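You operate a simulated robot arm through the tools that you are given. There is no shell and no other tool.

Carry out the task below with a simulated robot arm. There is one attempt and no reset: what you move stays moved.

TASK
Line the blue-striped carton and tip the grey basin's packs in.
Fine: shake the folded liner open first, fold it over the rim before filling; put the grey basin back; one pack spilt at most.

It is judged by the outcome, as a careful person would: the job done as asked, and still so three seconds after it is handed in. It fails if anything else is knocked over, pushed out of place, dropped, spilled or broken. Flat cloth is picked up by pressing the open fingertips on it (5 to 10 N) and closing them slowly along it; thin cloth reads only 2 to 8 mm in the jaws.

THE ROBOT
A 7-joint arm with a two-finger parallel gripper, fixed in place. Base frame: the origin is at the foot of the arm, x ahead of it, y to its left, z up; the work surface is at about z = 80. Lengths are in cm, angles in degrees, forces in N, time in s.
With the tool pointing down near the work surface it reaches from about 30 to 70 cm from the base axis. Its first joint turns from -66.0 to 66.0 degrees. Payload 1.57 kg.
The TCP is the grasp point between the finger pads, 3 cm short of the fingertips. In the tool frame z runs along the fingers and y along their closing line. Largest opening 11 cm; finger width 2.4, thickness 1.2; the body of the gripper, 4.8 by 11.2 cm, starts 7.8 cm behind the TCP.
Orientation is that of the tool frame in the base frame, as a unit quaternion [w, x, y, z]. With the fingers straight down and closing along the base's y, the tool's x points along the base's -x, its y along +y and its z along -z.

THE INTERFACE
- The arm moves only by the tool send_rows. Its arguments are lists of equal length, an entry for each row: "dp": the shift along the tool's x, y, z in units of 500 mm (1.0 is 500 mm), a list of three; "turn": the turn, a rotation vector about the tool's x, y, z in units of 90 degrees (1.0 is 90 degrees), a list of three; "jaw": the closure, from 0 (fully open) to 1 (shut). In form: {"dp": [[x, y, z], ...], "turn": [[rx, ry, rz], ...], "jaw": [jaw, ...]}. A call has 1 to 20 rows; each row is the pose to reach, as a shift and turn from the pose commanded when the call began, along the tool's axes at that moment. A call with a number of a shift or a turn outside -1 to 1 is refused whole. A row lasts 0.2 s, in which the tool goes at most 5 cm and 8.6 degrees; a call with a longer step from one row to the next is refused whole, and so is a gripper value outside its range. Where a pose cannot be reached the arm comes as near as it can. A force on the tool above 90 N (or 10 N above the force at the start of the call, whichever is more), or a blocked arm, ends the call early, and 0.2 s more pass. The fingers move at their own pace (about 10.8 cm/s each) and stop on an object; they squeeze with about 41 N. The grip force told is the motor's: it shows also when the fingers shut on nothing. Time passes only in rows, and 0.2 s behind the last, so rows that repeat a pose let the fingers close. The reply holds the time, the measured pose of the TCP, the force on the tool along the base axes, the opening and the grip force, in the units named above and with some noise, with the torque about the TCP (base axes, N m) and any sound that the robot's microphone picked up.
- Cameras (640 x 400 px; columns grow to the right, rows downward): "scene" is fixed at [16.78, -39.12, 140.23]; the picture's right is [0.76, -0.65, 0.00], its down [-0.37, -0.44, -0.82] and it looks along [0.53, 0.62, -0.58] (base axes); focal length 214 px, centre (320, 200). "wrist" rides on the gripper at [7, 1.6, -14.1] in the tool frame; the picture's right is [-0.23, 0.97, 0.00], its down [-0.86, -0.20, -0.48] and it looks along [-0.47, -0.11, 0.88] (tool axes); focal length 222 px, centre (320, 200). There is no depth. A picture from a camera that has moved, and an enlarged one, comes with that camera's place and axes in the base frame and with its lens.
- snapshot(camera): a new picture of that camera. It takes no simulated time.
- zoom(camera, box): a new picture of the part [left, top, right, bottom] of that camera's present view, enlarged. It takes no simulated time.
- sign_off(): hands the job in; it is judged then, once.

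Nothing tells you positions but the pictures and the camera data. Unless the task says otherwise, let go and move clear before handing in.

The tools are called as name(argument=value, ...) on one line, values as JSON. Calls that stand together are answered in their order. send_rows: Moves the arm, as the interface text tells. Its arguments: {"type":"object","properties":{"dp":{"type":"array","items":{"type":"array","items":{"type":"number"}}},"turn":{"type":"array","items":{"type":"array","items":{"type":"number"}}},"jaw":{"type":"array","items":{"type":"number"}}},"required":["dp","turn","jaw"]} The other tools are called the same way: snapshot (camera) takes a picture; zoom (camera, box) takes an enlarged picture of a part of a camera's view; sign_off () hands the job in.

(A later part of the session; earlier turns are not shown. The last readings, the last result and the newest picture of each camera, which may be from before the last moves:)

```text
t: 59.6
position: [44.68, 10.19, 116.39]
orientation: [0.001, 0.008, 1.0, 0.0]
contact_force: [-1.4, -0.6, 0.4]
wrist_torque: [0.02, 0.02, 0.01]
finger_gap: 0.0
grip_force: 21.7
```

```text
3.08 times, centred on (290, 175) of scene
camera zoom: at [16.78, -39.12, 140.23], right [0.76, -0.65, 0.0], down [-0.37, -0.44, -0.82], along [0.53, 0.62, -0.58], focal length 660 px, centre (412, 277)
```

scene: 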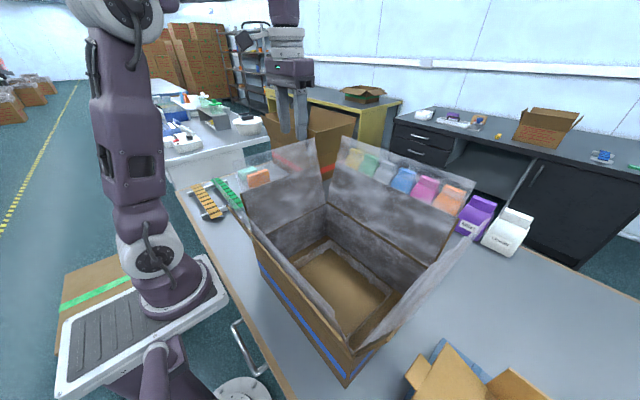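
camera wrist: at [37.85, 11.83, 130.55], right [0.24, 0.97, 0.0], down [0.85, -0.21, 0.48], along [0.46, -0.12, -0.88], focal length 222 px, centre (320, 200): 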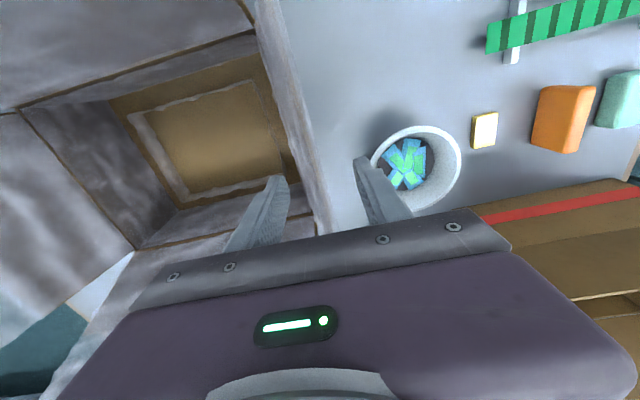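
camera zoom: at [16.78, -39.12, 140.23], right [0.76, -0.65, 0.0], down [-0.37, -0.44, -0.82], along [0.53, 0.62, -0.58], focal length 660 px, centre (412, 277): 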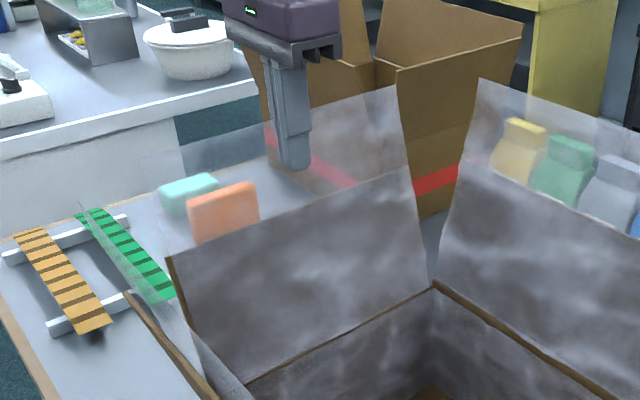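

The jaws read 0.0 on the film, so it gives no grip resistance. I'll try the folding stroke anyway: draw outward over the edge and then down, and see whether the cuff follows.

send_rows(dp=[[0, 0.03, 0], [0, 0.06, 0.02], [0, 0.09, 0.06], [0, 0.1, 0.11], [0, 0.1, 0.16], [0, 0.09, 0.21], [0, 0.08, 0.25], [0, 0.08, 0.25]], turn=[[0, 0, 0], [0, 0, 0], [0, 0, 0], [0, 0, 0], [0, 0, 0], [0, 0, 0], [0, 0, 0], [0, 0, 0]], jaw=[1, 1, 1, 1, 1, 1, 1, 1])

zoom(camera="scene", box=[220, 110, 360, 240])

snapshot(camera="wrist")

```text
t: 61.4
position: [44.64, 14.28, 103.91]
orientation: [0.0, 0.007, 1.0, 0.001]
contact_force: [0.0, -1.0, -0.1]
wrist_torque: [0.0, 0.05, 0.01]
finger_gap: 0.0
grip_force: 21.6
```

```text
3.08 times, centred on (290, 175) of scene
camera zoom: at [16.78, -39.12, 140.23], right [0.76, -0.65, 0.0], down [-0.37, -0.44, -0.82], along [0.53, 0.62, -0.58], focal length 660 px, centre (412, 277)
```

zoom: 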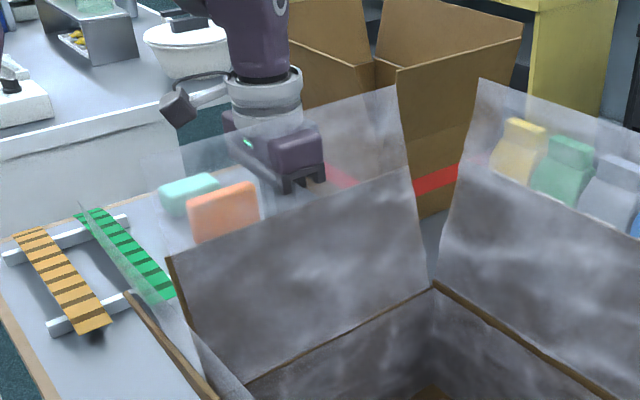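

```text
taken
camera wrist: at [37.9, 15.97, 118.08], right [0.24, 0.97, 0.0], down [0.85, -0.21, 0.48], along [0.46, -0.12, -0.88], focal length 222 px, centre (320, 200)
```

wrist: 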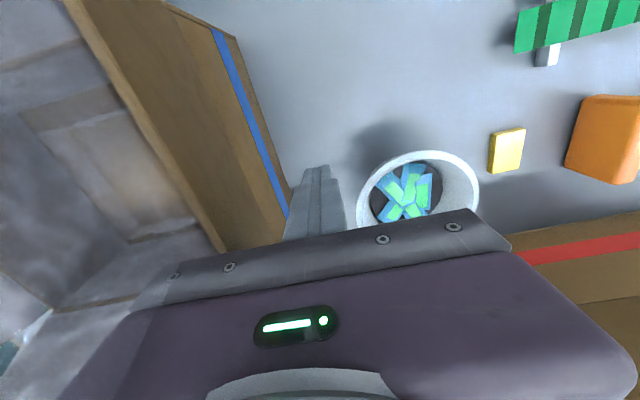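

The cuff didn't follow. I'll try pushing it from the inside instead: closed fingers start inside the carton, sweep outward just above the cardboard edge, then go down outside.

send_rows(dp=[[0, 0, -0.09], [0, 0, -0.18], [0, 0, -0.27], [0, 0, -0.36], [0, -0.08, -0.38], [0, -0.16, -0.38], [0, -0.22, -0.36], [0, -0.22, -0.28], [0, -0.22, -0.22], [0, -0.22, -0.22]], turn=[[0, 0, 0], [0, 0, 0], [0, 0, 0], [0, 0, 0], [0, 0, 0], [0, 0, 0], [0, 0, 0], [0, 0, 0], [0, 0, 0], [0, 0, 0]], jaw=[1, 1, 1, 1, 1, 1, 1, 1, 1, 1])

send_rows(dp=[[0, 0.03, 0], [0, 0.06, 0], [0, 0.09, 0], [0, 0.12, 0], [0, 0.15, 0], [0, 0.18, 0]], turn=[[0, 0, 0], [0, 0, 0], [0, 0, 0], [0, 0, 0], [0, 0, 0], [0, 0, 0]], jaw=[1, 1, 1, 1, 1, 1])

zoom(camera="scene", box=[220, 110, 360, 240])

```text
t: 63.6
position: [44.57, 3.1, 114.89]
orientation: [0.0, 0.008, 1.0, 0.001]
contact_force: [0.2, -0.6, -0.5]
wrist_torque: [0.02, -0.03, -0.03]
finger_gap: 0.0
grip_force: 21.2
```

```text
t: 65.0
position: [44.75, 12.22, 114.9]
orientation: [0.0, 0.008, 1.0, 0.0]
contact_force: [-0.4, 0.0, 0.1]
wrist_torque: [0.03, -0.01, 0.0]
finger_gap: 0.0
grip_force: 21.3
```

```text
3.08 times, centred on (290, 175) of scene
camera zoom: at [16.77, -39.12, 140.23], right [0.76, -0.65, 0.0], down [-0.37, -0.44, -0.82], along [0.53, 0.62, -0.58], focal length 660 px, centre (412, 277)
```

zoom: 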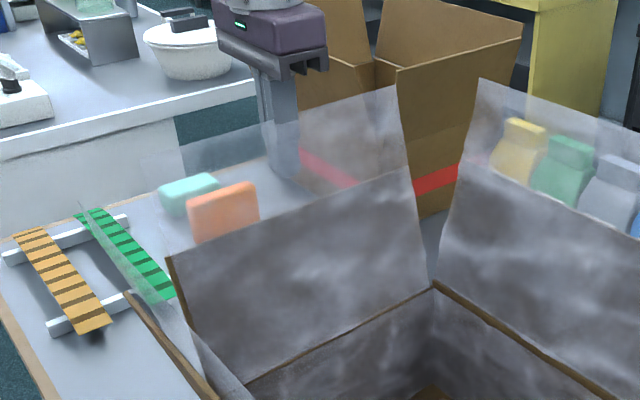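

send_rows(dp=[[0, 0.03, 0.02], [0, 0.05, 0.06], [0, 0.05, 0.12], [0, 0.04, 0.18], [0, 0.03, 0.24], [0, 0.02, 0.3], [0, 0.02, 0.34]], turn=[[0, 0, 0], [0, 0, 0], [0, 0, 0], [0, 0, 0], [0, 0, 0], [0, 0, 0], [0, 0, 0]], jaw=[1, 1, 1, 1, 1, 1, 1])

zoom(camera="scene", box=[220, 110, 360, 240])

snapshot(camera="wrist")

```text
t: 66.4
position: [44.96, 13.97, 101.58]
orientation: [0.01, 0.004, 1.0, 0.004]
contact_force: [-14.8, 5.6, 71.4]
wrist_torque: [-3.57, 0.64, -0.82]
finger_gap: 0.01
grip_force: 21.3
stopped in row 7: the force on the tool passed its limit at 139 N (the readings are from after the stop); the commanded pose is now the measured one
```

```text
3.08 times, centred on (290, 175) of scene
camera zoom: at [16.63, -39.12, 140.24], right [0.76, -0.65, 0.0], down [-0.37, -0.44, -0.82], along [0.53, 0.62, -0.58], focal length 660 px, centre (412, 277)
```

zoom: 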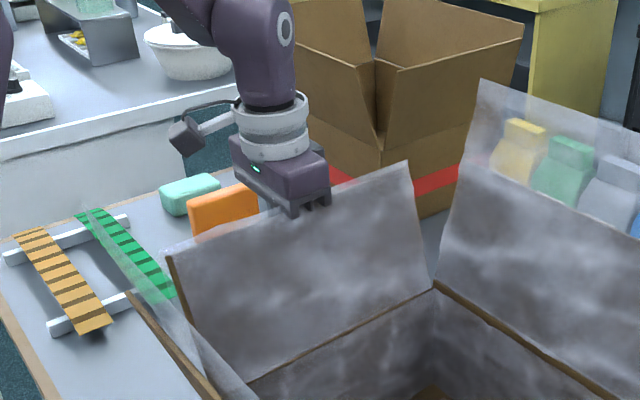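

```text
taken
camera wrist: at [37.83, 15.38, 115.63], right [0.23, 0.97, 0.01], down [0.84, -0.21, 0.5], along [0.48, -0.1, -0.87], focal length 222 px, centre (320, 200)
```

wrist: 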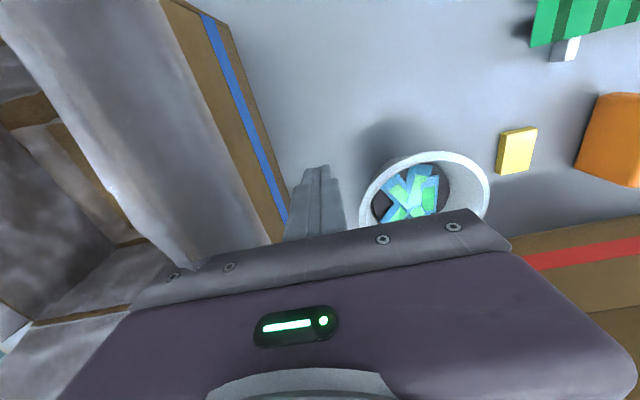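

The +y cuff folded over with that inside-to-outside sweep. However, my gripper body then pressed on the flap's edge, so I'll back straight up right away.

send_rows(dp=[[0, 0.0, -0.02], [0, 0.01, -0.05], [0, 0.02, -0.1], [0, 0.02, -0.18], [0, 0.02, -0.26], [0, 0.02, -0.34], [0, 0.02, -0.42], [0, 0.02, -0.48], [0, 0.02, -0.48]], turn=[[0, 0, 0], [0, 0, 0], [0, 0, 0], [0, 0, 0], [0, 0, 0], [0, 0, 0], [0, 0, 0], [0, 0, 0], [0, 0, 0]], jaw=[1, 1, 1, 1, 1, 1, 1, 1, 1])

snapshot(camera="scene")

snapshot(camera="wrist")

zoom(camera="scene", box=[220, 110, 480, 390])

```text
t: 68.4
position: [44.69, 14.62, 125.03]
orientation: [0.007, 0.004, 1.0, 0.004]
contact_force: [-0.4, 0.2, 0.0]
wrist_torque: [-0.02, -0.02, 0.0]
finger_gap: 0.0
grip_force: 20.9
```

```text
taken
```

scene: 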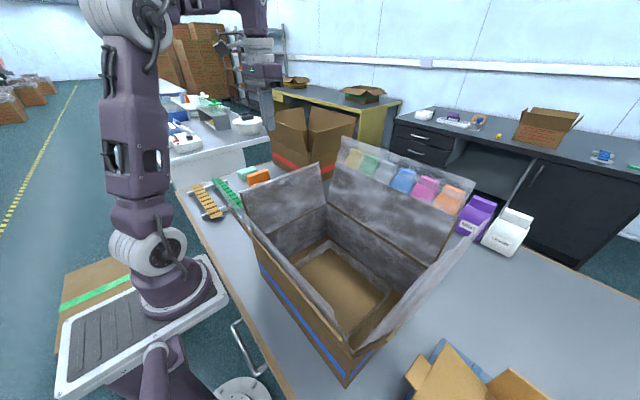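

```text
taken
camera wrist: at [37.61, 16.15, 139.2], right [0.24, 0.97, 0.01], down [0.85, -0.21, 0.49], along [0.48, -0.11, -0.87], focal length 222 px, centre (320, 200)
```

wrist: 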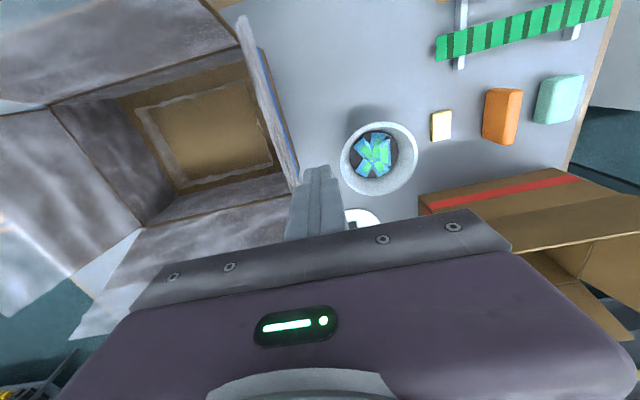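

```text
1.43 times, centred on (350, 250) of scene
camera zoom: at [16.77, -39.12, 140.23], right [0.76, -0.65, 0.0], down [-0.37, -0.44, -0.82], along [0.53, 0.62, -0.58], focal length 306 px, centre (277, 129)
```

zoom: 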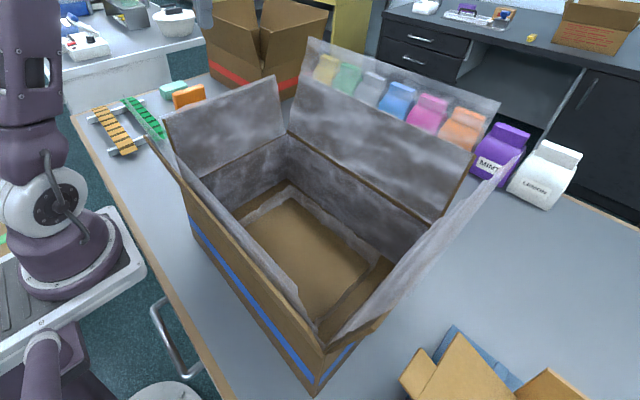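

The carton hasn't shifted and the +y cuff is over the rim. Next is the +x cuff, with this same hand orientation so the thin side of the gripper faces that flap. I'll go inside near x 55, y −8 first.

send_rows(dp=[[-0.03, -0.08, 0.0], [-0.06, -0.16, 0.0], [-0.1, -0.24, 0.02], [-0.14, -0.32, 0.04], [-0.17, -0.4, 0.06], [-0.186, -0.452, 0.06], [-0.19, -0.452, 0.1], [-0.2, -0.452, 0.16], [-0.206, -0.452, 0.2], [-0.206, -0.452, 0.21], [-0.206, -0.452, 0.21]], turn=[[0, 0, 0], [0.005, 0.009, -0.005], [0.005, 0.009, -0.005], [0.005, 0.009, -0.005], [0.005, 0.009, -0.005], [0.005, 0.009, -0.005], [0.005, 0.009, -0.005], [0.005, 0.009, -0.005], [0.005, 0.009, -0.005], [0.005, 0.009, -0.005], [0.005, 0.009, -0.005]], jaw=[1, 1, 1, 1, 1, 1, 1, 1, 1, 1, 1])

snapshot(camera="wrist")

zoom(camera="scene", box=[220, 90, 480, 300])

```text
t: 70.8
position: [55.05, -7.95, 114.86]
orientation: [0.001, 0.001, 1.0, 0.0]
contact_force: [-0.1, 0.2, 0.1]
wrist_torque: [0.01, 0.0, 0.0]
finger_gap: 0.0
grip_force: 21.6
```

```text
taken
camera wrist: at [48.15, -6.42, 129.08], right [0.23, 0.97, 0.0], down [0.85, -0.2, 0.48], along [0.47, -0.11, -0.88], focal length 222 px, centre (320, 200)
```

wrist: 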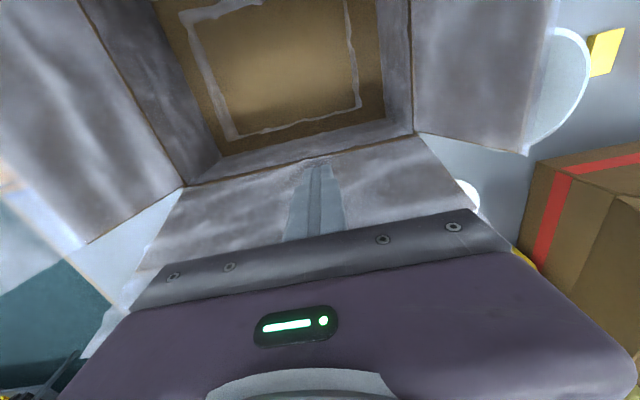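

```text
1.90 times, centred on (350, 195) of scene
camera zoom: at [16.78, -39.12, 140.23], right [0.76, -0.65, 0.0], down [-0.37, -0.44, -0.82], along [0.53, 0.62, -0.58], focal length 408 px, centre (263, 210)
```

zoom: 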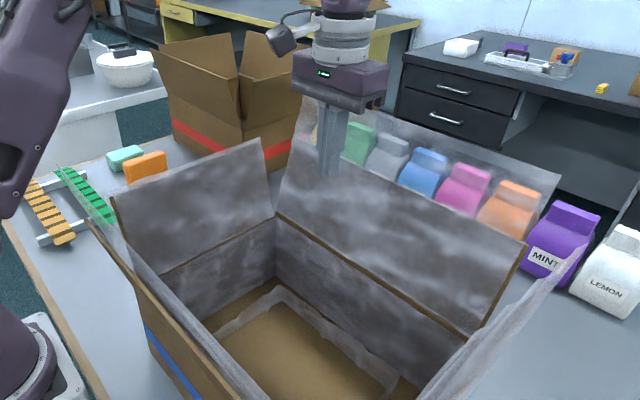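

send_rows(dp=[[-0.04, 0, 0], [-0.08, 0, 0], [-0.12, 0, 0], [-0.16, 0, 0], [-0.2, 0, 0], [-0.23, 0, 0], [-0.235, 0, 0.03], [-0.24, 0, 0.07], [-0.245, 0, 0.11]], turn=[[0, 0, 0], [0, 0, 0], [0, 0, 0], [0, 0, 0], [0, 0, 0], [0, 0, 0], [0, 0, 0], [0, 0, 0], [0, 0, 0]], jaw=[1, 1, 1, 1, 1, 1, 1, 1, 1])

zoom(camera="scene", box=[220, 90, 480, 300])

snapshot(camera="wrist")

```text
t: 72.6
position: [64.78, -7.59, 113.21]
orientation: [0.02, -0.002, 1.0, -0.001]
contact_force: [0.3, 6.2, 15.5]
wrist_torque: [0.19, 0.13, -0.08]
finger_gap: 0.0
grip_force: 22.0
out of reach, approached as far as the arm can: row 4, 5, 6, 7, 8, 9
stopped in row 9: the force on the tool passed its limit at 145 N (the readings are from after the stop); the commanded pose is now the measured one
```

```text
1.90 times, centred on (350, 195) of scene
camera zoom: at [16.74, -39.1, 140.24], right [0.76, -0.65, 0.0], down [-0.37, -0.44, -0.82], along [0.53, 0.62, -0.58], focal length 408 px, centre (263, 210)
```

zoom: 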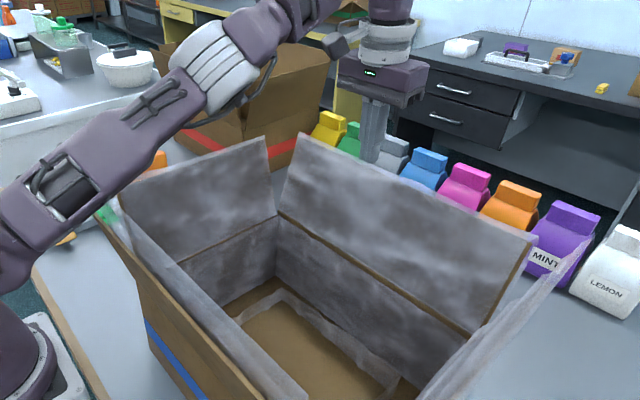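

```text
taken
camera wrist: at [57.38, -6.04, 127.1], right [0.22, 0.97, 0.01], down [0.84, -0.2, 0.51], along [0.5, -0.11, -0.86], focal length 222 px, centre (320, 200)
```

wrist: 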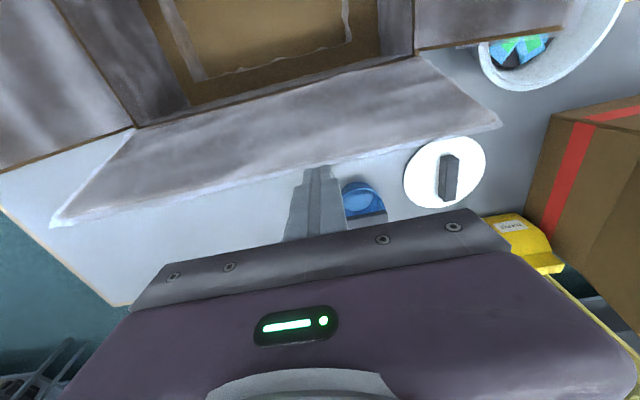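

The +x cuff is folded over too; the arm hit its reach limit there and brushed the flap. I'll retreat up and inward, then check that nothing moved.

send_rows(dp=[[0.01, 0, -0.03], [0.036, 0, -0.05], [0.076, 0, -0.09], [0.12, 0, -0.125], [0.19, 0, -0.17], [0.27, 0, -0.2], [0.34, 0, -0.22], [0.34, 0, -0.22]], turn=[[0, 0.005, 0], [-0.001, 0.01, 0], [-0.001, 0.015, 0.002], [-0.001, 0.02, 0.002], [-0.001, 0.0255, 0.002], [-0.001, 0.0255, 0.002], [-0.001, 0.0255, 0.002], [-0.001, 0.0255, 0.002]], jaw=[1, 1, 1, 1, 1, 1, 1, 1])

snapshot(camera="scene")

snapshot(camera="wrist")

```text
t: 74.4
position: [47.45, -7.76, 123.46]
orientation: [-0.003, 0.0, 1.0, 0.0]
contact_force: [-0.4, -0.3, 0.0]
wrist_torque: [0.03, -0.01, 0.01]
finger_gap: 0.01
grip_force: 21.4
```

```text
taken
```

scene: 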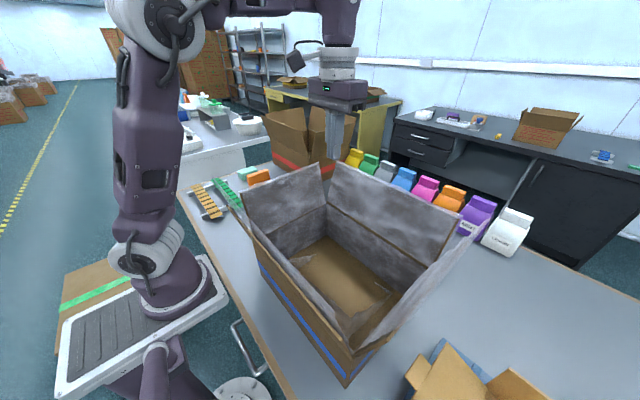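

```text
taken
camera wrist: at [40.63, -6.22, 137.62], right [0.23, 0.97, 0.0], down [0.86, -0.2, 0.48], along [0.46, -0.11, -0.88], focal length 222 px, centre (320, 200)
```

wrist: 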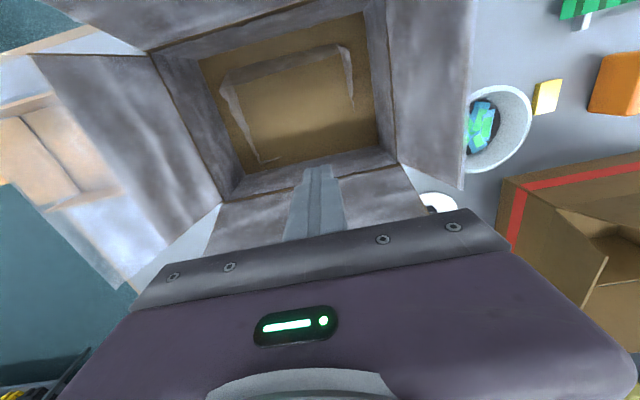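

Two cuffs are done and the carton hasn't moved. For the −y cuff I'll turn the hand 90° so its thin side faces that flap, and position inside near y −25.

send_rows(dp=[[0.02, -0.04, 0], [0.04, -0.08, 0], [0.06, -0.12, 0.01], [0.088, -0.16, 0.02], [0.088, -0.2, 0.03], [0.088, -0.24, 0.03], [0.088, -0.28, 0.03], [0.088, -0.32, 0.03], [0.088, -0.34, 0.03], [0.088, -0.34, 0.03], [0.088, -0.34, 0.03], [0.088, -0.34, 0.03], [0.088, -0.34, 0.03]], turn=[[0, 0, 0.09], [0, 0, 0.18], [0, 0, 0.27], [0, 0, 0.36], [0, 0, 0.45], [0, 0, 0.54], [0, 0, 0.63], [0, 0, 0.72], [0, 0, 0.81], [0, 0, 0.9], [0, 0, 0.98], [0, 0, 1.0], [0, 0, 1.0]], jaw=[1, 1, 1, 1, 1, 1, 1, 1, 1, 1, 1, 1, 1])

snapshot(camera="wrist")

snapshot(camera="scene")

```text
t: 77.2
position: [42.96, -24.68, 121.91]
orientation: [-0.002, 0.708, 0.706, -0.001]
contact_force: [-0.8, -0.4, 0.8]
wrist_torque: [0.02, 0.0, -0.03]
finger_gap: 0.0
grip_force: 21.2
```

```text
taken
camera wrist: at [44.75, -17.76, 136.15], right [0.97, -0.23, 0.0], down [-0.2, -0.85, 0.48], along [-0.11, -0.47, -0.88], focal length 222 px, centre (320, 200)
```

wrist: 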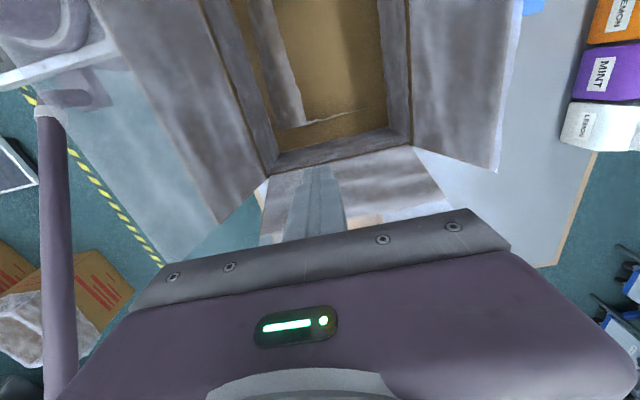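

```text
taken
```

scene: 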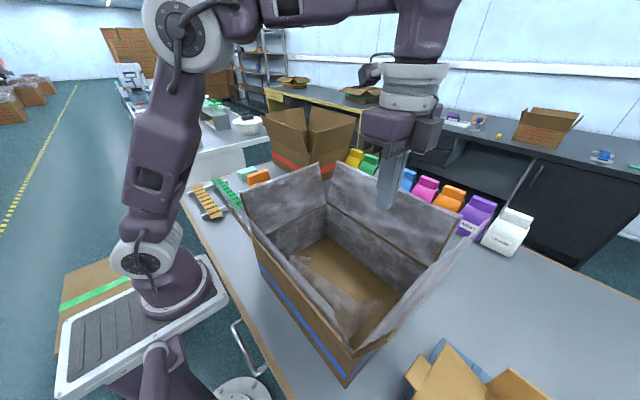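

send_rows(dp=[[-0.02, 0, 0.05], [-0.05, 0, 0.1], [-0.05, 0, 0.134], [-0.1, 0, 0.134], [-0.15, 0, 0.134], [-0.2, 0, 0.134], [-0.25, 0, 0.134], [-0.3, 0, 0.134], [-0.35, 0, 0.134], [-0.37, 0, 0.14], [-0.37, 0, 0.18], [-0.37, 0, 0.22], [-0.37, 0, 0.26]], turn=[[0, 0, 0], [0, 0, 0], [0, 0, 0], [0, 0, 0], [0, 0, 0], [0, 0, 0], [0, 0, 0], [0, 0, 0], [0, 0, 0], [0, 0, 0], [0, 0, 0], [0, 0, 0], [0, 0, 0]], jaw=[1, 1, 1, 1, 1, 1, 1, 1, 1, 1, 1, 1, 1])

snapshot(camera="wrist")

snapshot(camera="scene")

```text
t: 80.0
position: [42.98, -43.33, 108.72]
orientation: [-0.001, 0.708, 0.706, -0.002]
contact_force: [0.4, -0.1, -0.3]
wrist_torque: [-0.02, -0.03, 0.03]
finger_gap: 0.03
grip_force: 21.5
out of reach, approached as far as the arm can: row 9, 10, 11
```

```text
taken
camera wrist: at [44.74, -36.4, 123.07], right [0.97, -0.23, 0.0], down [-0.2, -0.85, 0.48], along [-0.11, -0.47, -0.88], focal length 222 px, centre (320, 200)
```

wrist: 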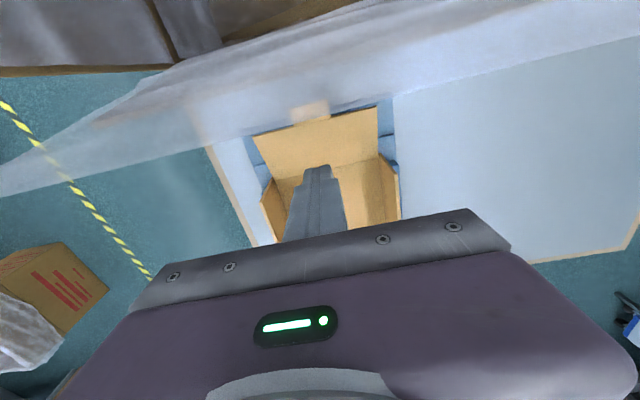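

```text
taken
```

scene: 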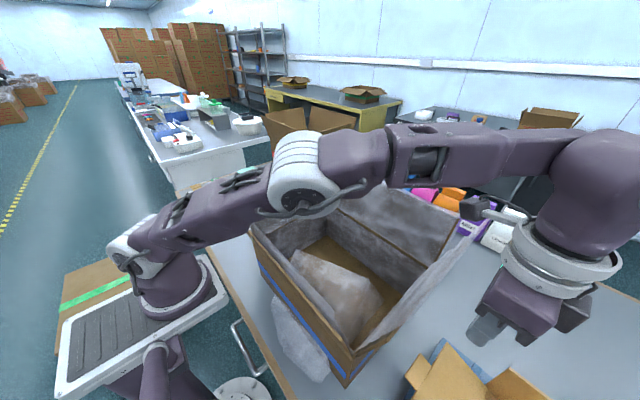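

zoom(camera="scene", box=[220, 160, 480, 390])

zoom(camera="wrist", box=[0, 0, 640, 220])

```text
1.74 times, centred on (350, 275) of scene
camera zoom: at [16.77, -39.12, 140.23], right [0.76, -0.65, 0.0], down [-0.37, -0.44, -0.82], along [0.53, 0.62, -0.58], focal length 373 px, centre (268, 70)
```

zoom: 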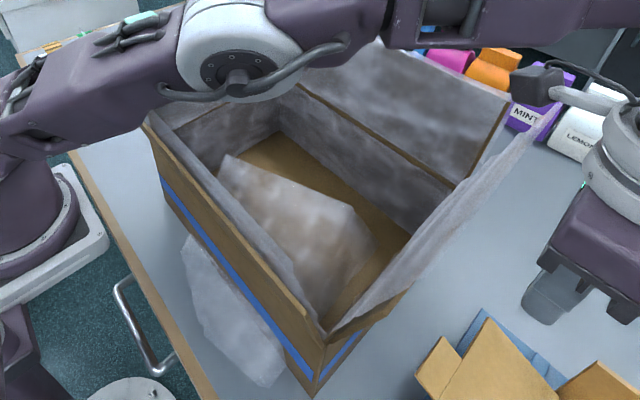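

```text
1.00 times, centred on (320, 110) of wrist (not enlarged: the box is as wide or as high as the picture)
camera zoom: at [44.74, -36.4, 123.07], right [0.97, -0.23, 0.0], down [-0.2, -0.85, 0.48], along [-0.11, -0.47, -0.88], focal length 222 px, centre (320, 290)
```

zoom: 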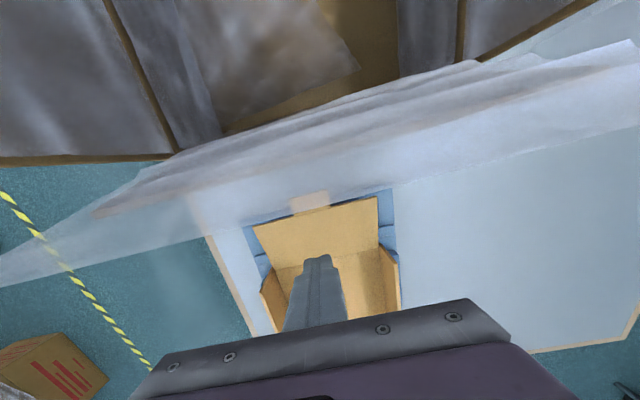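

The −y cuff hasn't folded, and I can see film hanging oddly inside the carton and outside the −x wall. I'll hold still briefly and look again to see whether it is moving on its own.

send_rows(dp=[[0, 0, 0], [0, 0, 0], [0, 0, 0]], turn=[[0, 0, 0], [0, 0, 0], [0, 0, 0]], jaw=[1, 1, 1])

zoom(camera="scene", box=[220, 160, 480, 390])

```text
t: 80.8
position: [42.95, -43.27, 108.84]
orientation: [-0.002, 0.707, 0.707, -0.001]
contact_force: [-0.4, 0.1, -0.5]
wrist_torque: [0.0, -0.01, -0.04]
finger_gap: 0.01
grip_force: 21.2
```

```text
1.74 times, centred on (350, 275) of scene
camera zoom: at [16.77, -39.12, 140.23], right [0.76, -0.65, 0.0], down [-0.37, -0.44, -0.82], along [0.53, 0.62, -0.58], focal length 373 px, centre (268, 70)
```

zoom: 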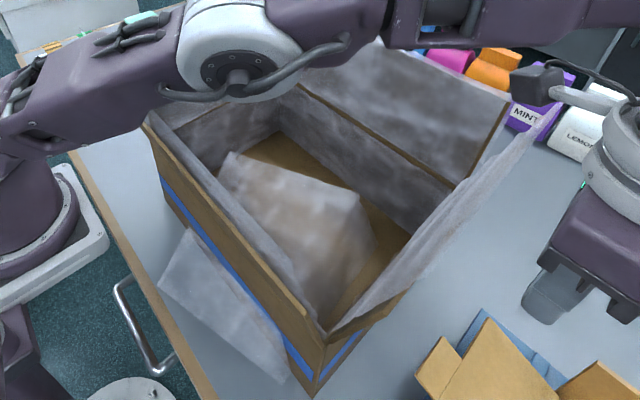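

Something attached to the liner is still slowly rotating on its own; I'll keep an eye on it. The two folds that worked both had the hand touching the rim, so for −y I'll come from inside and touch down lightly on the flap's top edge.

send_rows(dp=[[0.0, 0, -0.06], [0.02, 0, -0.13], [0.05, 0, -0.19], [0.1, 0, -0.21], [0.16, 0, -0.21], [0.2, 0, -0.2], [0.18, 0, -0.14], [0.16, 0, -0.11], [0.155, 0, -0.1]], turn=[[0, 0, 0], [0, 0, 0], [0, 0, 0], [0, 0, 0], [0, 0, 0], [0, 0, 0], [0, 0, 0], [0, 0, 0], [0, 0, 0]], jaw=[1, 1, 1, 1, 1, 1, 1, 1, 1])

snapshot(camera="scene")

snapshot(camera="wrist")

```text
t: 82.8
position: [43.07, -35.57, 113.93]
orientation: [-0.001, 0.707, 0.707, -0.001]
contact_force: [-0.6, 0.2, 0.5]
wrist_torque: [0.0, -0.01, -0.01]
finger_gap: 0.0
grip_force: 21.1
out of reach, approached as far as the arm can: row 1, 2, 3
```

```text
taken
```

scene: 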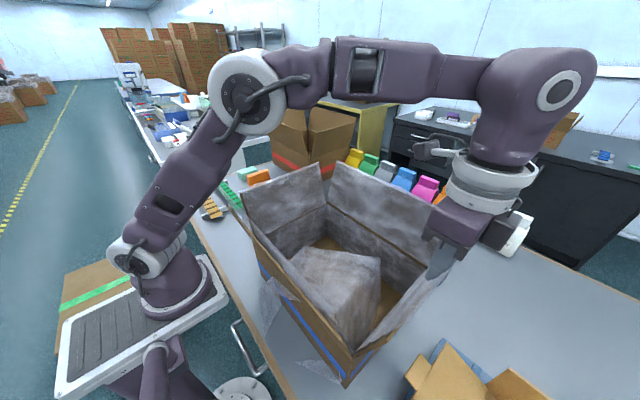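

```text
taken
camera wrist: at [44.93, -28.56, 128.2], right [0.97, -0.23, 0.0], down [-0.2, -0.86, 0.48], along [-0.11, -0.47, -0.88], focal length 222 px, centre (320, 200)
```

wrist: 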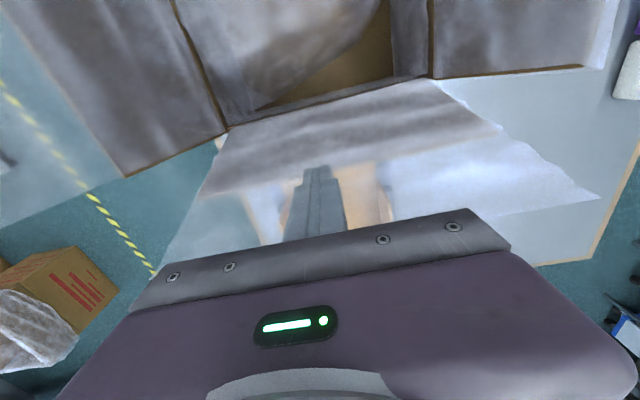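

send_rows(dp=[[0, 0, 0.005], [0, 0, 0.01]], turn=[[0, 0, 0], [0, 0, 0]], jaw=[1, 1])

send_rows(dp=[[0, 0, 0.005], [0, 0, 0.01]], turn=[[0, 0, 0], [0, 0, 0]], jaw=[1, 1])

```text
t: 83.4
position: [43.05, -35.48, 113.52]
orientation: [-0.002, 0.707, 0.708, -0.001]
contact_force: [0.1, 0.2, -0.4]
wrist_torque: [0.01, -0.02, 0.0]
finger_gap: 0.02
grip_force: 21.6
```

```text
t: 84.0
position: [43.03, -35.53, 112.95]
orientation: [-0.001, 0.707, 0.707, -0.001]
contact_force: [0.4, -0.4, 0.5]
wrist_torque: [0.01, -0.02, -0.02]
finger_gap: 0.0
grip_force: 21.4
```

send_rows(dp=[[0, 0, 0.004], [0, 0, 0.006]], turn=[[0, 0, 0], [0, 0, 0]], jaw=[1, 1])

send_rows(dp=[[0, 0, 0.004], [0, 0, 0.006]], turn=[[0, 0, 0], [0, 0, 0]], jaw=[1, 1])

zoom(camera="scene", box=[230, 160, 490, 390])

```text
t: 84.6
position: [43.01, -35.56, 112.7]
orientation: [0.0, 0.707, 0.707, -0.002]
contact_force: [1.6, -0.1, 8.7]
wrist_torque: [0.01, -0.06, 0.04]
finger_gap: 0.02
grip_force: 21.4
```

```text
t: 85.2
position: [42.98, -35.51, 112.6]
orientation: [0.004, 0.707, 0.707, -0.001]
contact_force: [6.6, -4.0, 50.1]
wrist_torque: [-0.11, -0.11, 0.0]
finger_gap: 0.0
grip_force: 21.4
```

```text
1.74 times, centred on (360, 275) of scene
camera zoom: at [16.73, -39.08, 140.25], right [0.76, -0.65, 0.0], down [-0.37, -0.44, -0.82], along [0.53, 0.62, -0.58], focal length 373 px, centre (250, 70)
```

zoom: 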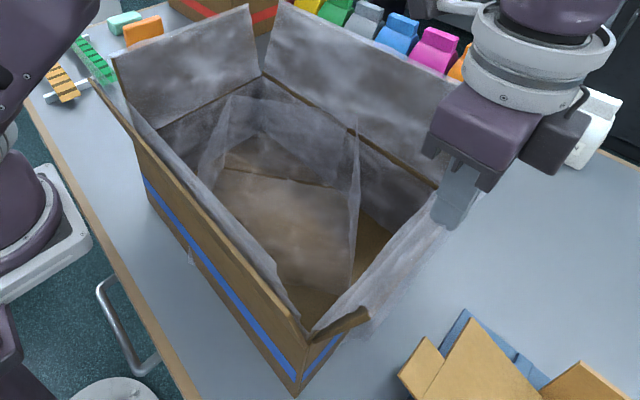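

send_rows(dp=[[0, 0, -0.006], [-0.02, 0, -0.008], [-0.05, 0, -0.008], [-0.09, 0, -0.004], [-0.11, 0, 0.02], [-0.11, 0, 0.05]], turn=[[0, 0, 0], [0, 0, 0], [0, 0, 0], [0, 0, 0], [0, 0, 0], [0, 0, 0]], jaw=[1, 1, 1, 1, 1, 1])

zoom(camera="scene", box=[230, 160, 490, 390])

snapshot(camera="wrist")

```text
t: 86.6
position: [42.9, -41.69, 112.05]
orientation: [0.016, 0.708, 0.706, -0.009]
contact_force: [-2.2, -1.1, 11.3]
wrist_torque: [0.02, 0.12, 0.03]
finger_gap: 0.0
grip_force: 21.2
stopped in row 6: the force on the tool passed its limit at 105 N (the readings are from after the stop); the commanded pose is now the measured one
```

```text
1.74 times, centred on (360, 275) of scene
camera zoom: at [16.75, -39.11, 140.23], right [0.76, -0.65, 0.0], down [-0.37, -0.44, -0.82], along [0.53, 0.62, -0.58], focal length 373 px, centre (250, 70)
```

zoom: 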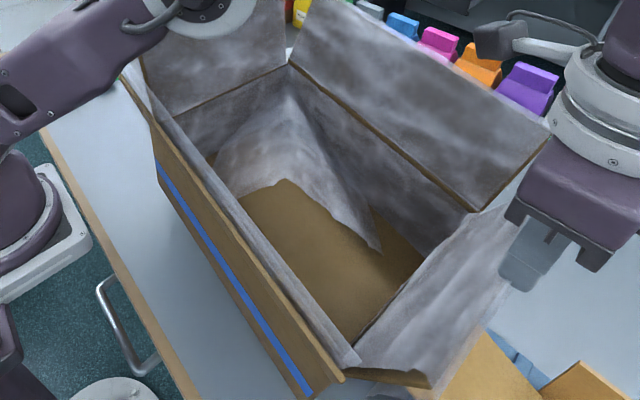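

```text
taken
camera wrist: at [44.43, -34.26, 125.98], right [0.97, -0.23, 0.02], down [-0.21, -0.84, 0.51], along [-0.1, -0.5, -0.86], focal length 222 px, centre (320, 200)
```

wrist: 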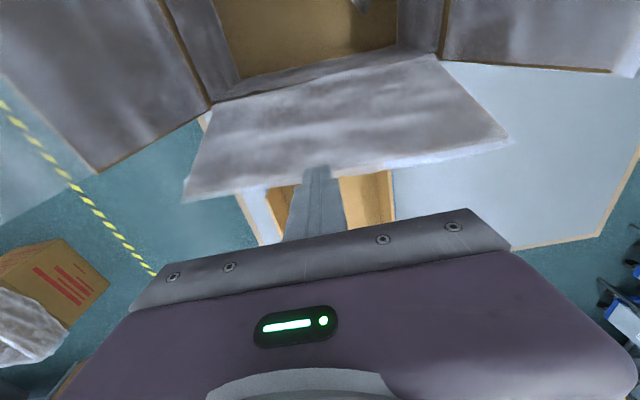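

The −y cuff is folded, but the drag pulled the carton along toward −y. I'll lift off at once and measure how far it shifted.

send_rows(dp=[[0, 0, -0.03], [0.0, 0, -0.06], [0.02, 0, -0.1], [0.08, 0, -0.13], [0.16, 0, -0.16], [0.24, 0, -0.2], [0.32, 0, -0.24], [0.36, 0, -0.26], [0.36, 0, -0.26]], turn=[[0, 0, 0], [0, 0, 0], [0, 0, 0], [0, 0, 0], [0, 0, 0], [0, 0, 0], [0, 0, 0], [0, 0, 0], [0, 0, 0]], jaw=[1, 1, 1, 1, 1, 1, 1, 1, 1])

snapshot(camera="scene")

snapshot(camera="wrist")

zoom(camera="scene", box=[220, 160, 480, 390])

```text
t: 88.6
position: [42.82, -23.5, 124.34]
orientation: [0.014, 0.708, 0.706, -0.008]
contact_force: [-0.4, 0.5, -0.2]
wrist_torque: [0.0, 0.01, -0.01]
finger_gap: 0.0
grip_force: 21.6
```

```text
taken
```

scene: 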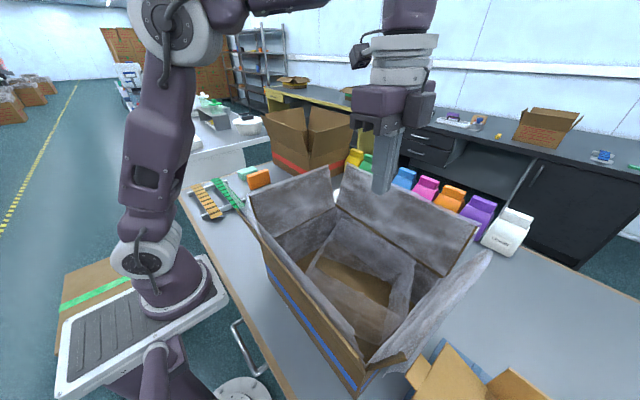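

```text
taken
camera wrist: at [44.53, -16.04, 138.34], right [0.97, -0.23, 0.02], down [-0.21, -0.84, 0.5], along [-0.1, -0.49, -0.86], focal length 222 px, centre (320, 200)
```

wrist: 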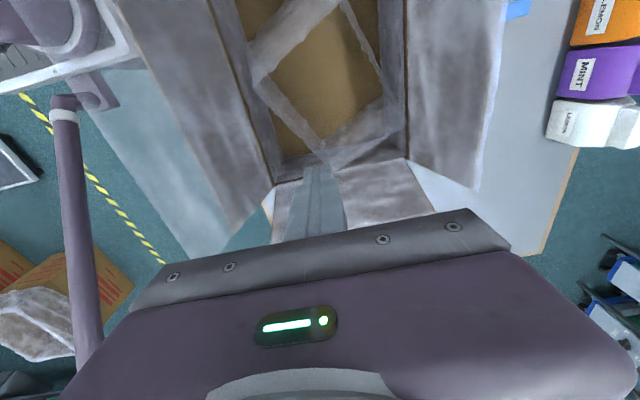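

```text
1.74 times, centred on (350, 275) of scene
camera zoom: at [16.78, -39.12, 140.23], right [0.76, -0.65, 0.0], down [-0.37, -0.44, -0.82], along [0.53, 0.62, -0.58], focal length 373 px, centre (268, 70)
```

zoom: 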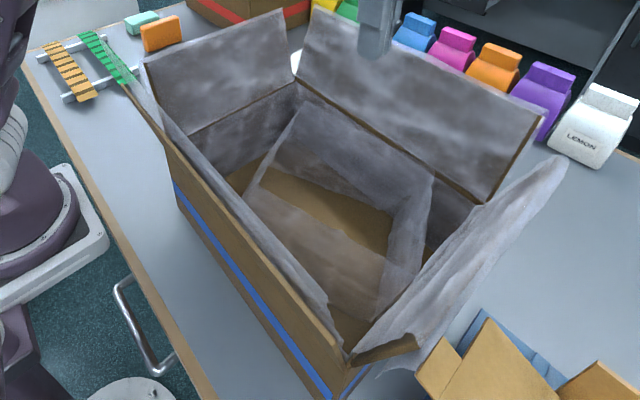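

The carton slid about 4 cm toward −y; I'll push it back once the last cuff is done. Now I'll go above the −x flap's middle edge, to press it only vertically this time, with no dragging.

send_rows(dp=[[0.03, -0.07, 0.01], [0.06, -0.15, 0.03], [0.1, -0.23, 0.04], [0.12, -0.28, 0.05], [0.12, -0.3, 0.06], [0.12, -0.3, 0.06]], turn=[[0.005, 0.02, -0.002], [0.005, 0.02, -0.002], [0.005, 0.02, -0.002], [0.005, 0.02, -0.002], [0.005, 0.02, -0.002], [0.005, 0.02, -0.002]], jaw=[1, 1, 1, 1, 1, 1])

snapshot(camera="wrist")

snapshot(camera="scene")

```text
t: 90.0
position: [27.85, -17.12, 121.04]
orientation: [0.001, 0.707, 0.707, -0.001]
contact_force: [-0.8, 0.2, -1.0]
wrist_torque: [0.0, 0.05, -0.03]
finger_gap: 0.02
grip_force: 21.6
```

```text
taken
camera wrist: at [29.5, -10.21, 135.23], right [0.97, -0.23, 0.0], down [-0.2, -0.85, 0.48], along [-0.11, -0.47, -0.88], focal length 222 px, centre (320, 200)
```

wrist: 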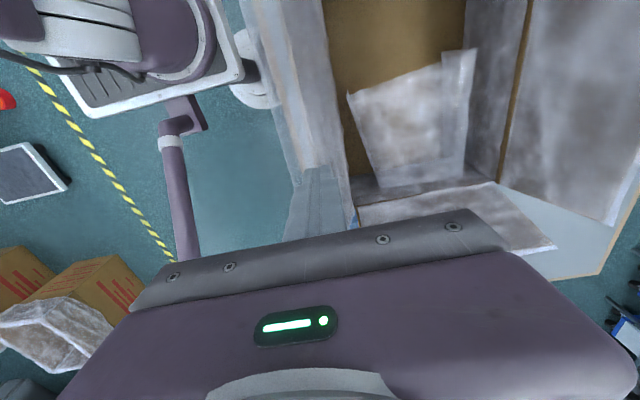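

```text
taken
```

scene: 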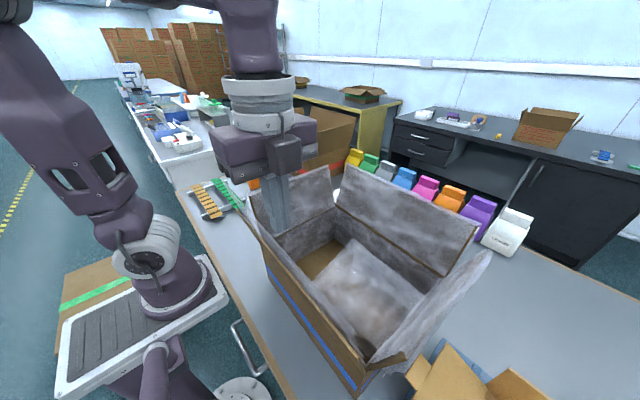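

zoom(camera="wrist", box=[220, 0, 420, 240])

zoom(camera="scene", box=[220, 160, 480, 390])

```text
1.67 times, centred on (320, 120) of wrist
camera zoom: at [29.5, -10.21, 135.23], right [0.97, -0.23, 0.0], down [-0.2, -0.85, 0.48], along [-0.11, -0.47, -0.88], focal length 370 px, centre (320, 333)
```

zoom: 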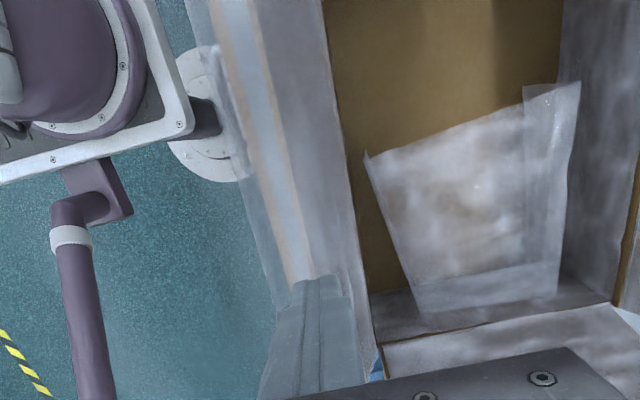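

```text
1.74 times, centred on (350, 275) of scene
camera zoom: at [16.77, -39.12, 140.23], right [0.76, -0.65, 0.0], down [-0.37, -0.44, -0.82], along [0.53, 0.62, -0.58], focal length 373 px, centre (268, 70)
```

zoom: 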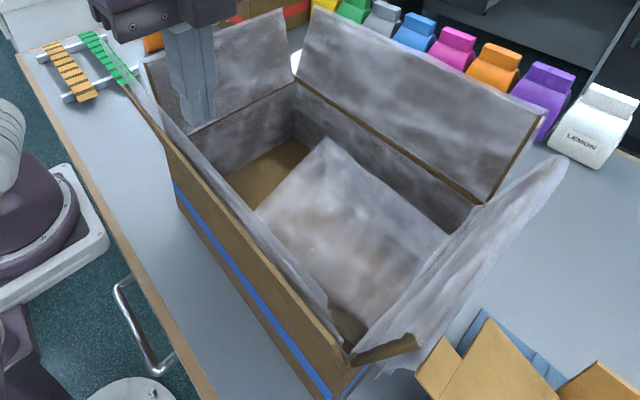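

zoom(camera="wrist", box=[270, 60, 350, 180])

zoom(camera="scene", box=[230, 180, 330, 300])

```text
3.33 times, centred on (310, 120) of wrist
camera zoom: at [29.5, -10.21, 135.23], right [0.97, -0.23, 0.0], down [-0.2, -0.85, 0.48], along [-0.11, -0.47, -0.88], focal length 740 px, centre (353, 467)
```

zoom: 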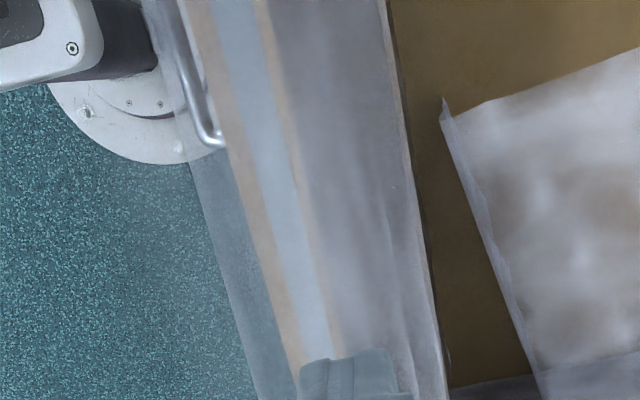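

```text
3.33 times, centred on (280, 240) of scene
camera zoom: at [16.77, -39.12, 140.23], right [0.76, -0.65, 0.0], down [-0.37, -0.44, -0.82], along [0.53, 0.62, -0.58], focal length 715 px, centre (453, 67)
```

zoom: 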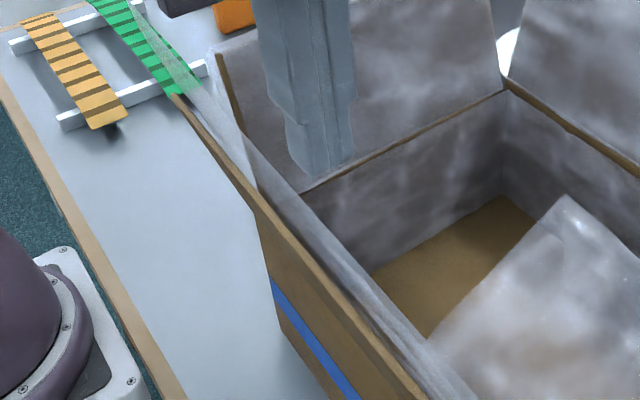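

The −x flap's top edge is at x ≈ 26.9. I'll come down onto it gently.

send_rows(dp=[[0, -0.017, 0.05], [0, -0.017, 0.1], [0, -0.017, 0.14], [0, -0.017, 0.156], [0, -0.017, 0.156]], turn=[[0, 0, 0], [0, 0, 0], [0, 0, 0], [0, 0, 0], [0, 0, 0]], jaw=[1, 1, 1, 1, 1])

send_rows(dp=[[0, 0, 0.003], [0, 0, 0.006]], turn=[[0, 0, 0], [0, 0, 0]], jaw=[1, 1])

```text
t: 91.3
position: [27.11, -17.37, 113.35]
orientation: [0.005, 0.707, 0.707, 0.0]
contact_force: [-4.8, 9.3, 31.8]
wrist_torque: [0.38, 0.08, -0.06]
finger_gap: 0.01
grip_force: 21.4
stopped in row 5: the force on the tool passed its limit at 93 N (the readings are from after the stop); the commanded pose is now the measured one
```

```text
t: 91.8
position: [26.94, -17.41, 113.39]
orientation: [0.005, 0.707, 0.707, 0.001]
contact_force: [-6.4, 12.2, 35.0]
wrist_torque: [0.52, 0.13, -0.05]
finger_gap: 0.0
grip_force: 21.5
stopped in row 2: the force on the tool passed its limit at 101 N (the readings are from after the stop); the commanded pose is now the measured one
```

send_rows(dp=[[0, 0, -0.004], [0, 0, -0.006]], turn=[[0, 0, 0], [0, 0, 0]], jaw=[1, 1])

zoom(camera="scene", box=[220, 160, 480, 390])

zoom(camera="wrist", box=[200, 0, 400, 240])

```text
t: 92.4
position: [27.06, -17.38, 113.63]
orientation: [0.005, 0.707, 0.707, 0.0]
contact_force: [-0.4, 0.1, 0.1]
wrist_torque: [0.03, 0.01, 0.02]
finger_gap: 0.01
grip_force: 21.6
```

```text
1.74 times, centred on (350, 275) of scene
camera zoom: at [16.78, -39.12, 140.23], right [0.76, -0.65, 0.0], down [-0.37, -0.44, -0.82], along [0.53, 0.62, -0.58], focal length 373 px, centre (268, 70)
```

zoom: 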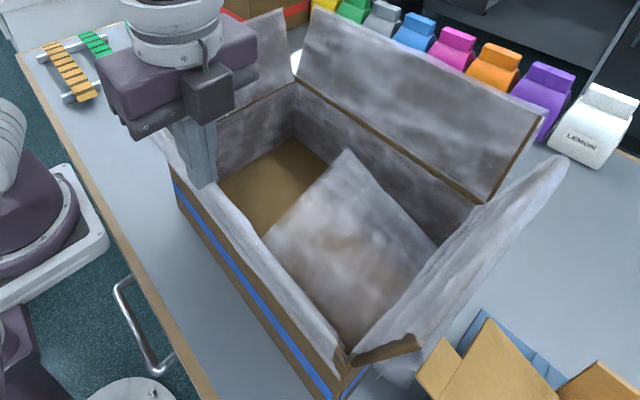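

```text
1.67 times, centred on (300, 120) of wrist
camera zoom: at [28.7, -10.39, 127.74], right [0.97, -0.23, 0.01], down [-0.2, -0.85, 0.48], along [-0.1, -0.47, -0.88], focal length 370 px, centre (353, 333)
```

zoom: 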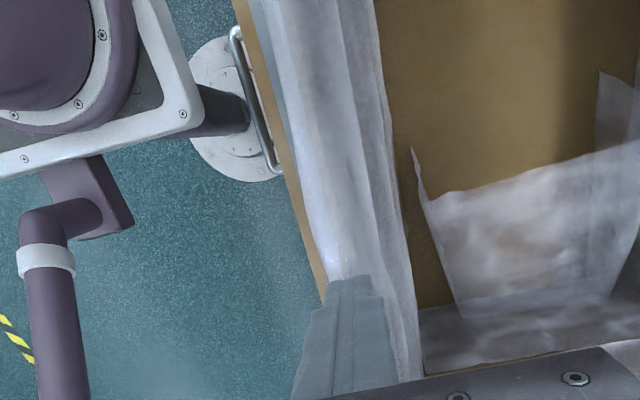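

All four cuffs are now folded over. I'll raise clear and measure how far the carton is from its original place.

send_rows(dp=[[0, 0, -0.05], [0, 0, -0.12], [0.0, 0.05, -0.2], [0.06, 0.12, -0.26], [0.12, 0.2, -0.28], [0.2, 0.26, -0.28], [0.28, 0.3, -0.28], [0.36, 0.3, -0.28], [0.4, 0.3, -0.28], [0.4, 0.3, -0.28]], turn=[[0, 0, 0], [0, 0, 0], [0, 0, 0], [0, 0, 0], [0, 0, 0], [0, 0, 0], [0, 0, 0], [0, 0, 0], [0, 0, 0], [0, 0, 0]], jaw=[1, 1, 1, 1, 1, 1, 1, 1, 1, 1])

snapshot(camera="scene")

snapshot(camera="wrist")

zoom(camera="scene", box=[200, 160, 500, 400])

```text
refused: row 4 steps farther than a row can; nothing moved
```

```text
taken
```

scene: 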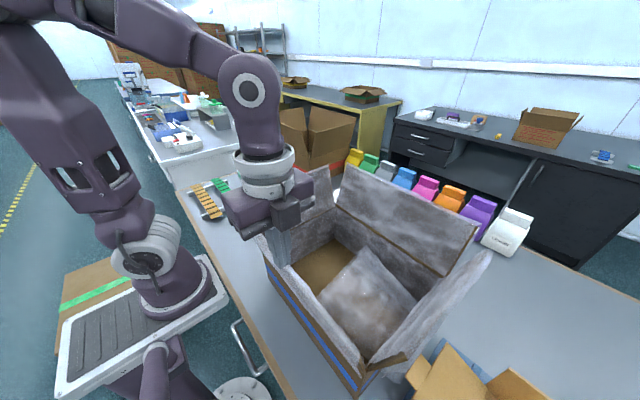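

```text
taken
camera wrist: at [28.7, -10.39, 127.74], right [0.97, -0.23, 0.01], down [-0.2, -0.85, 0.48], along [-0.1, -0.47, -0.88], focal length 222 px, centre (320, 200)
```

wrist: 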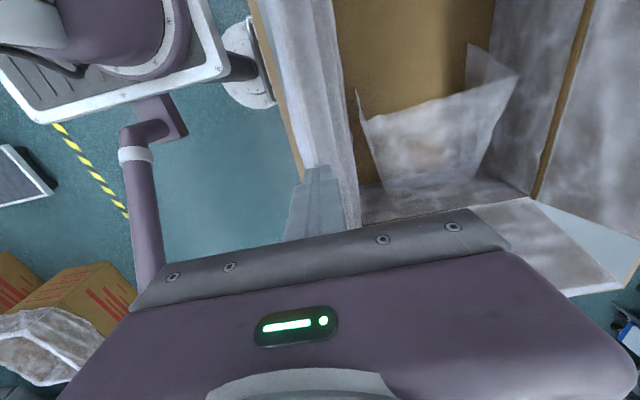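

```text
1.67 times, centred on (350, 280) of scene
camera zoom: at [16.78, -39.12, 140.23], right [0.76, -0.65, 0.0], down [-0.37, -0.44, -0.82], along [0.53, 0.62, -0.58], focal length 358 px, centre (270, 67)
```

zoom: 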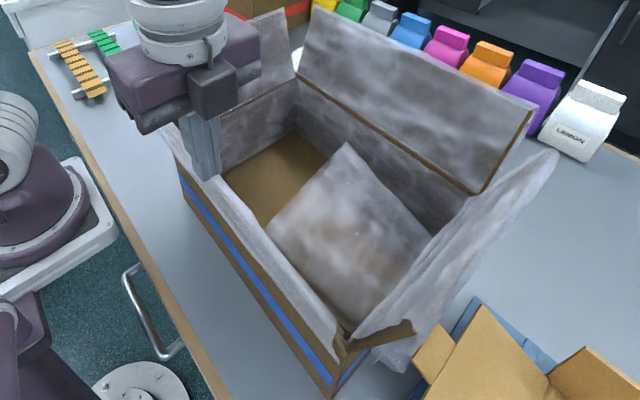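

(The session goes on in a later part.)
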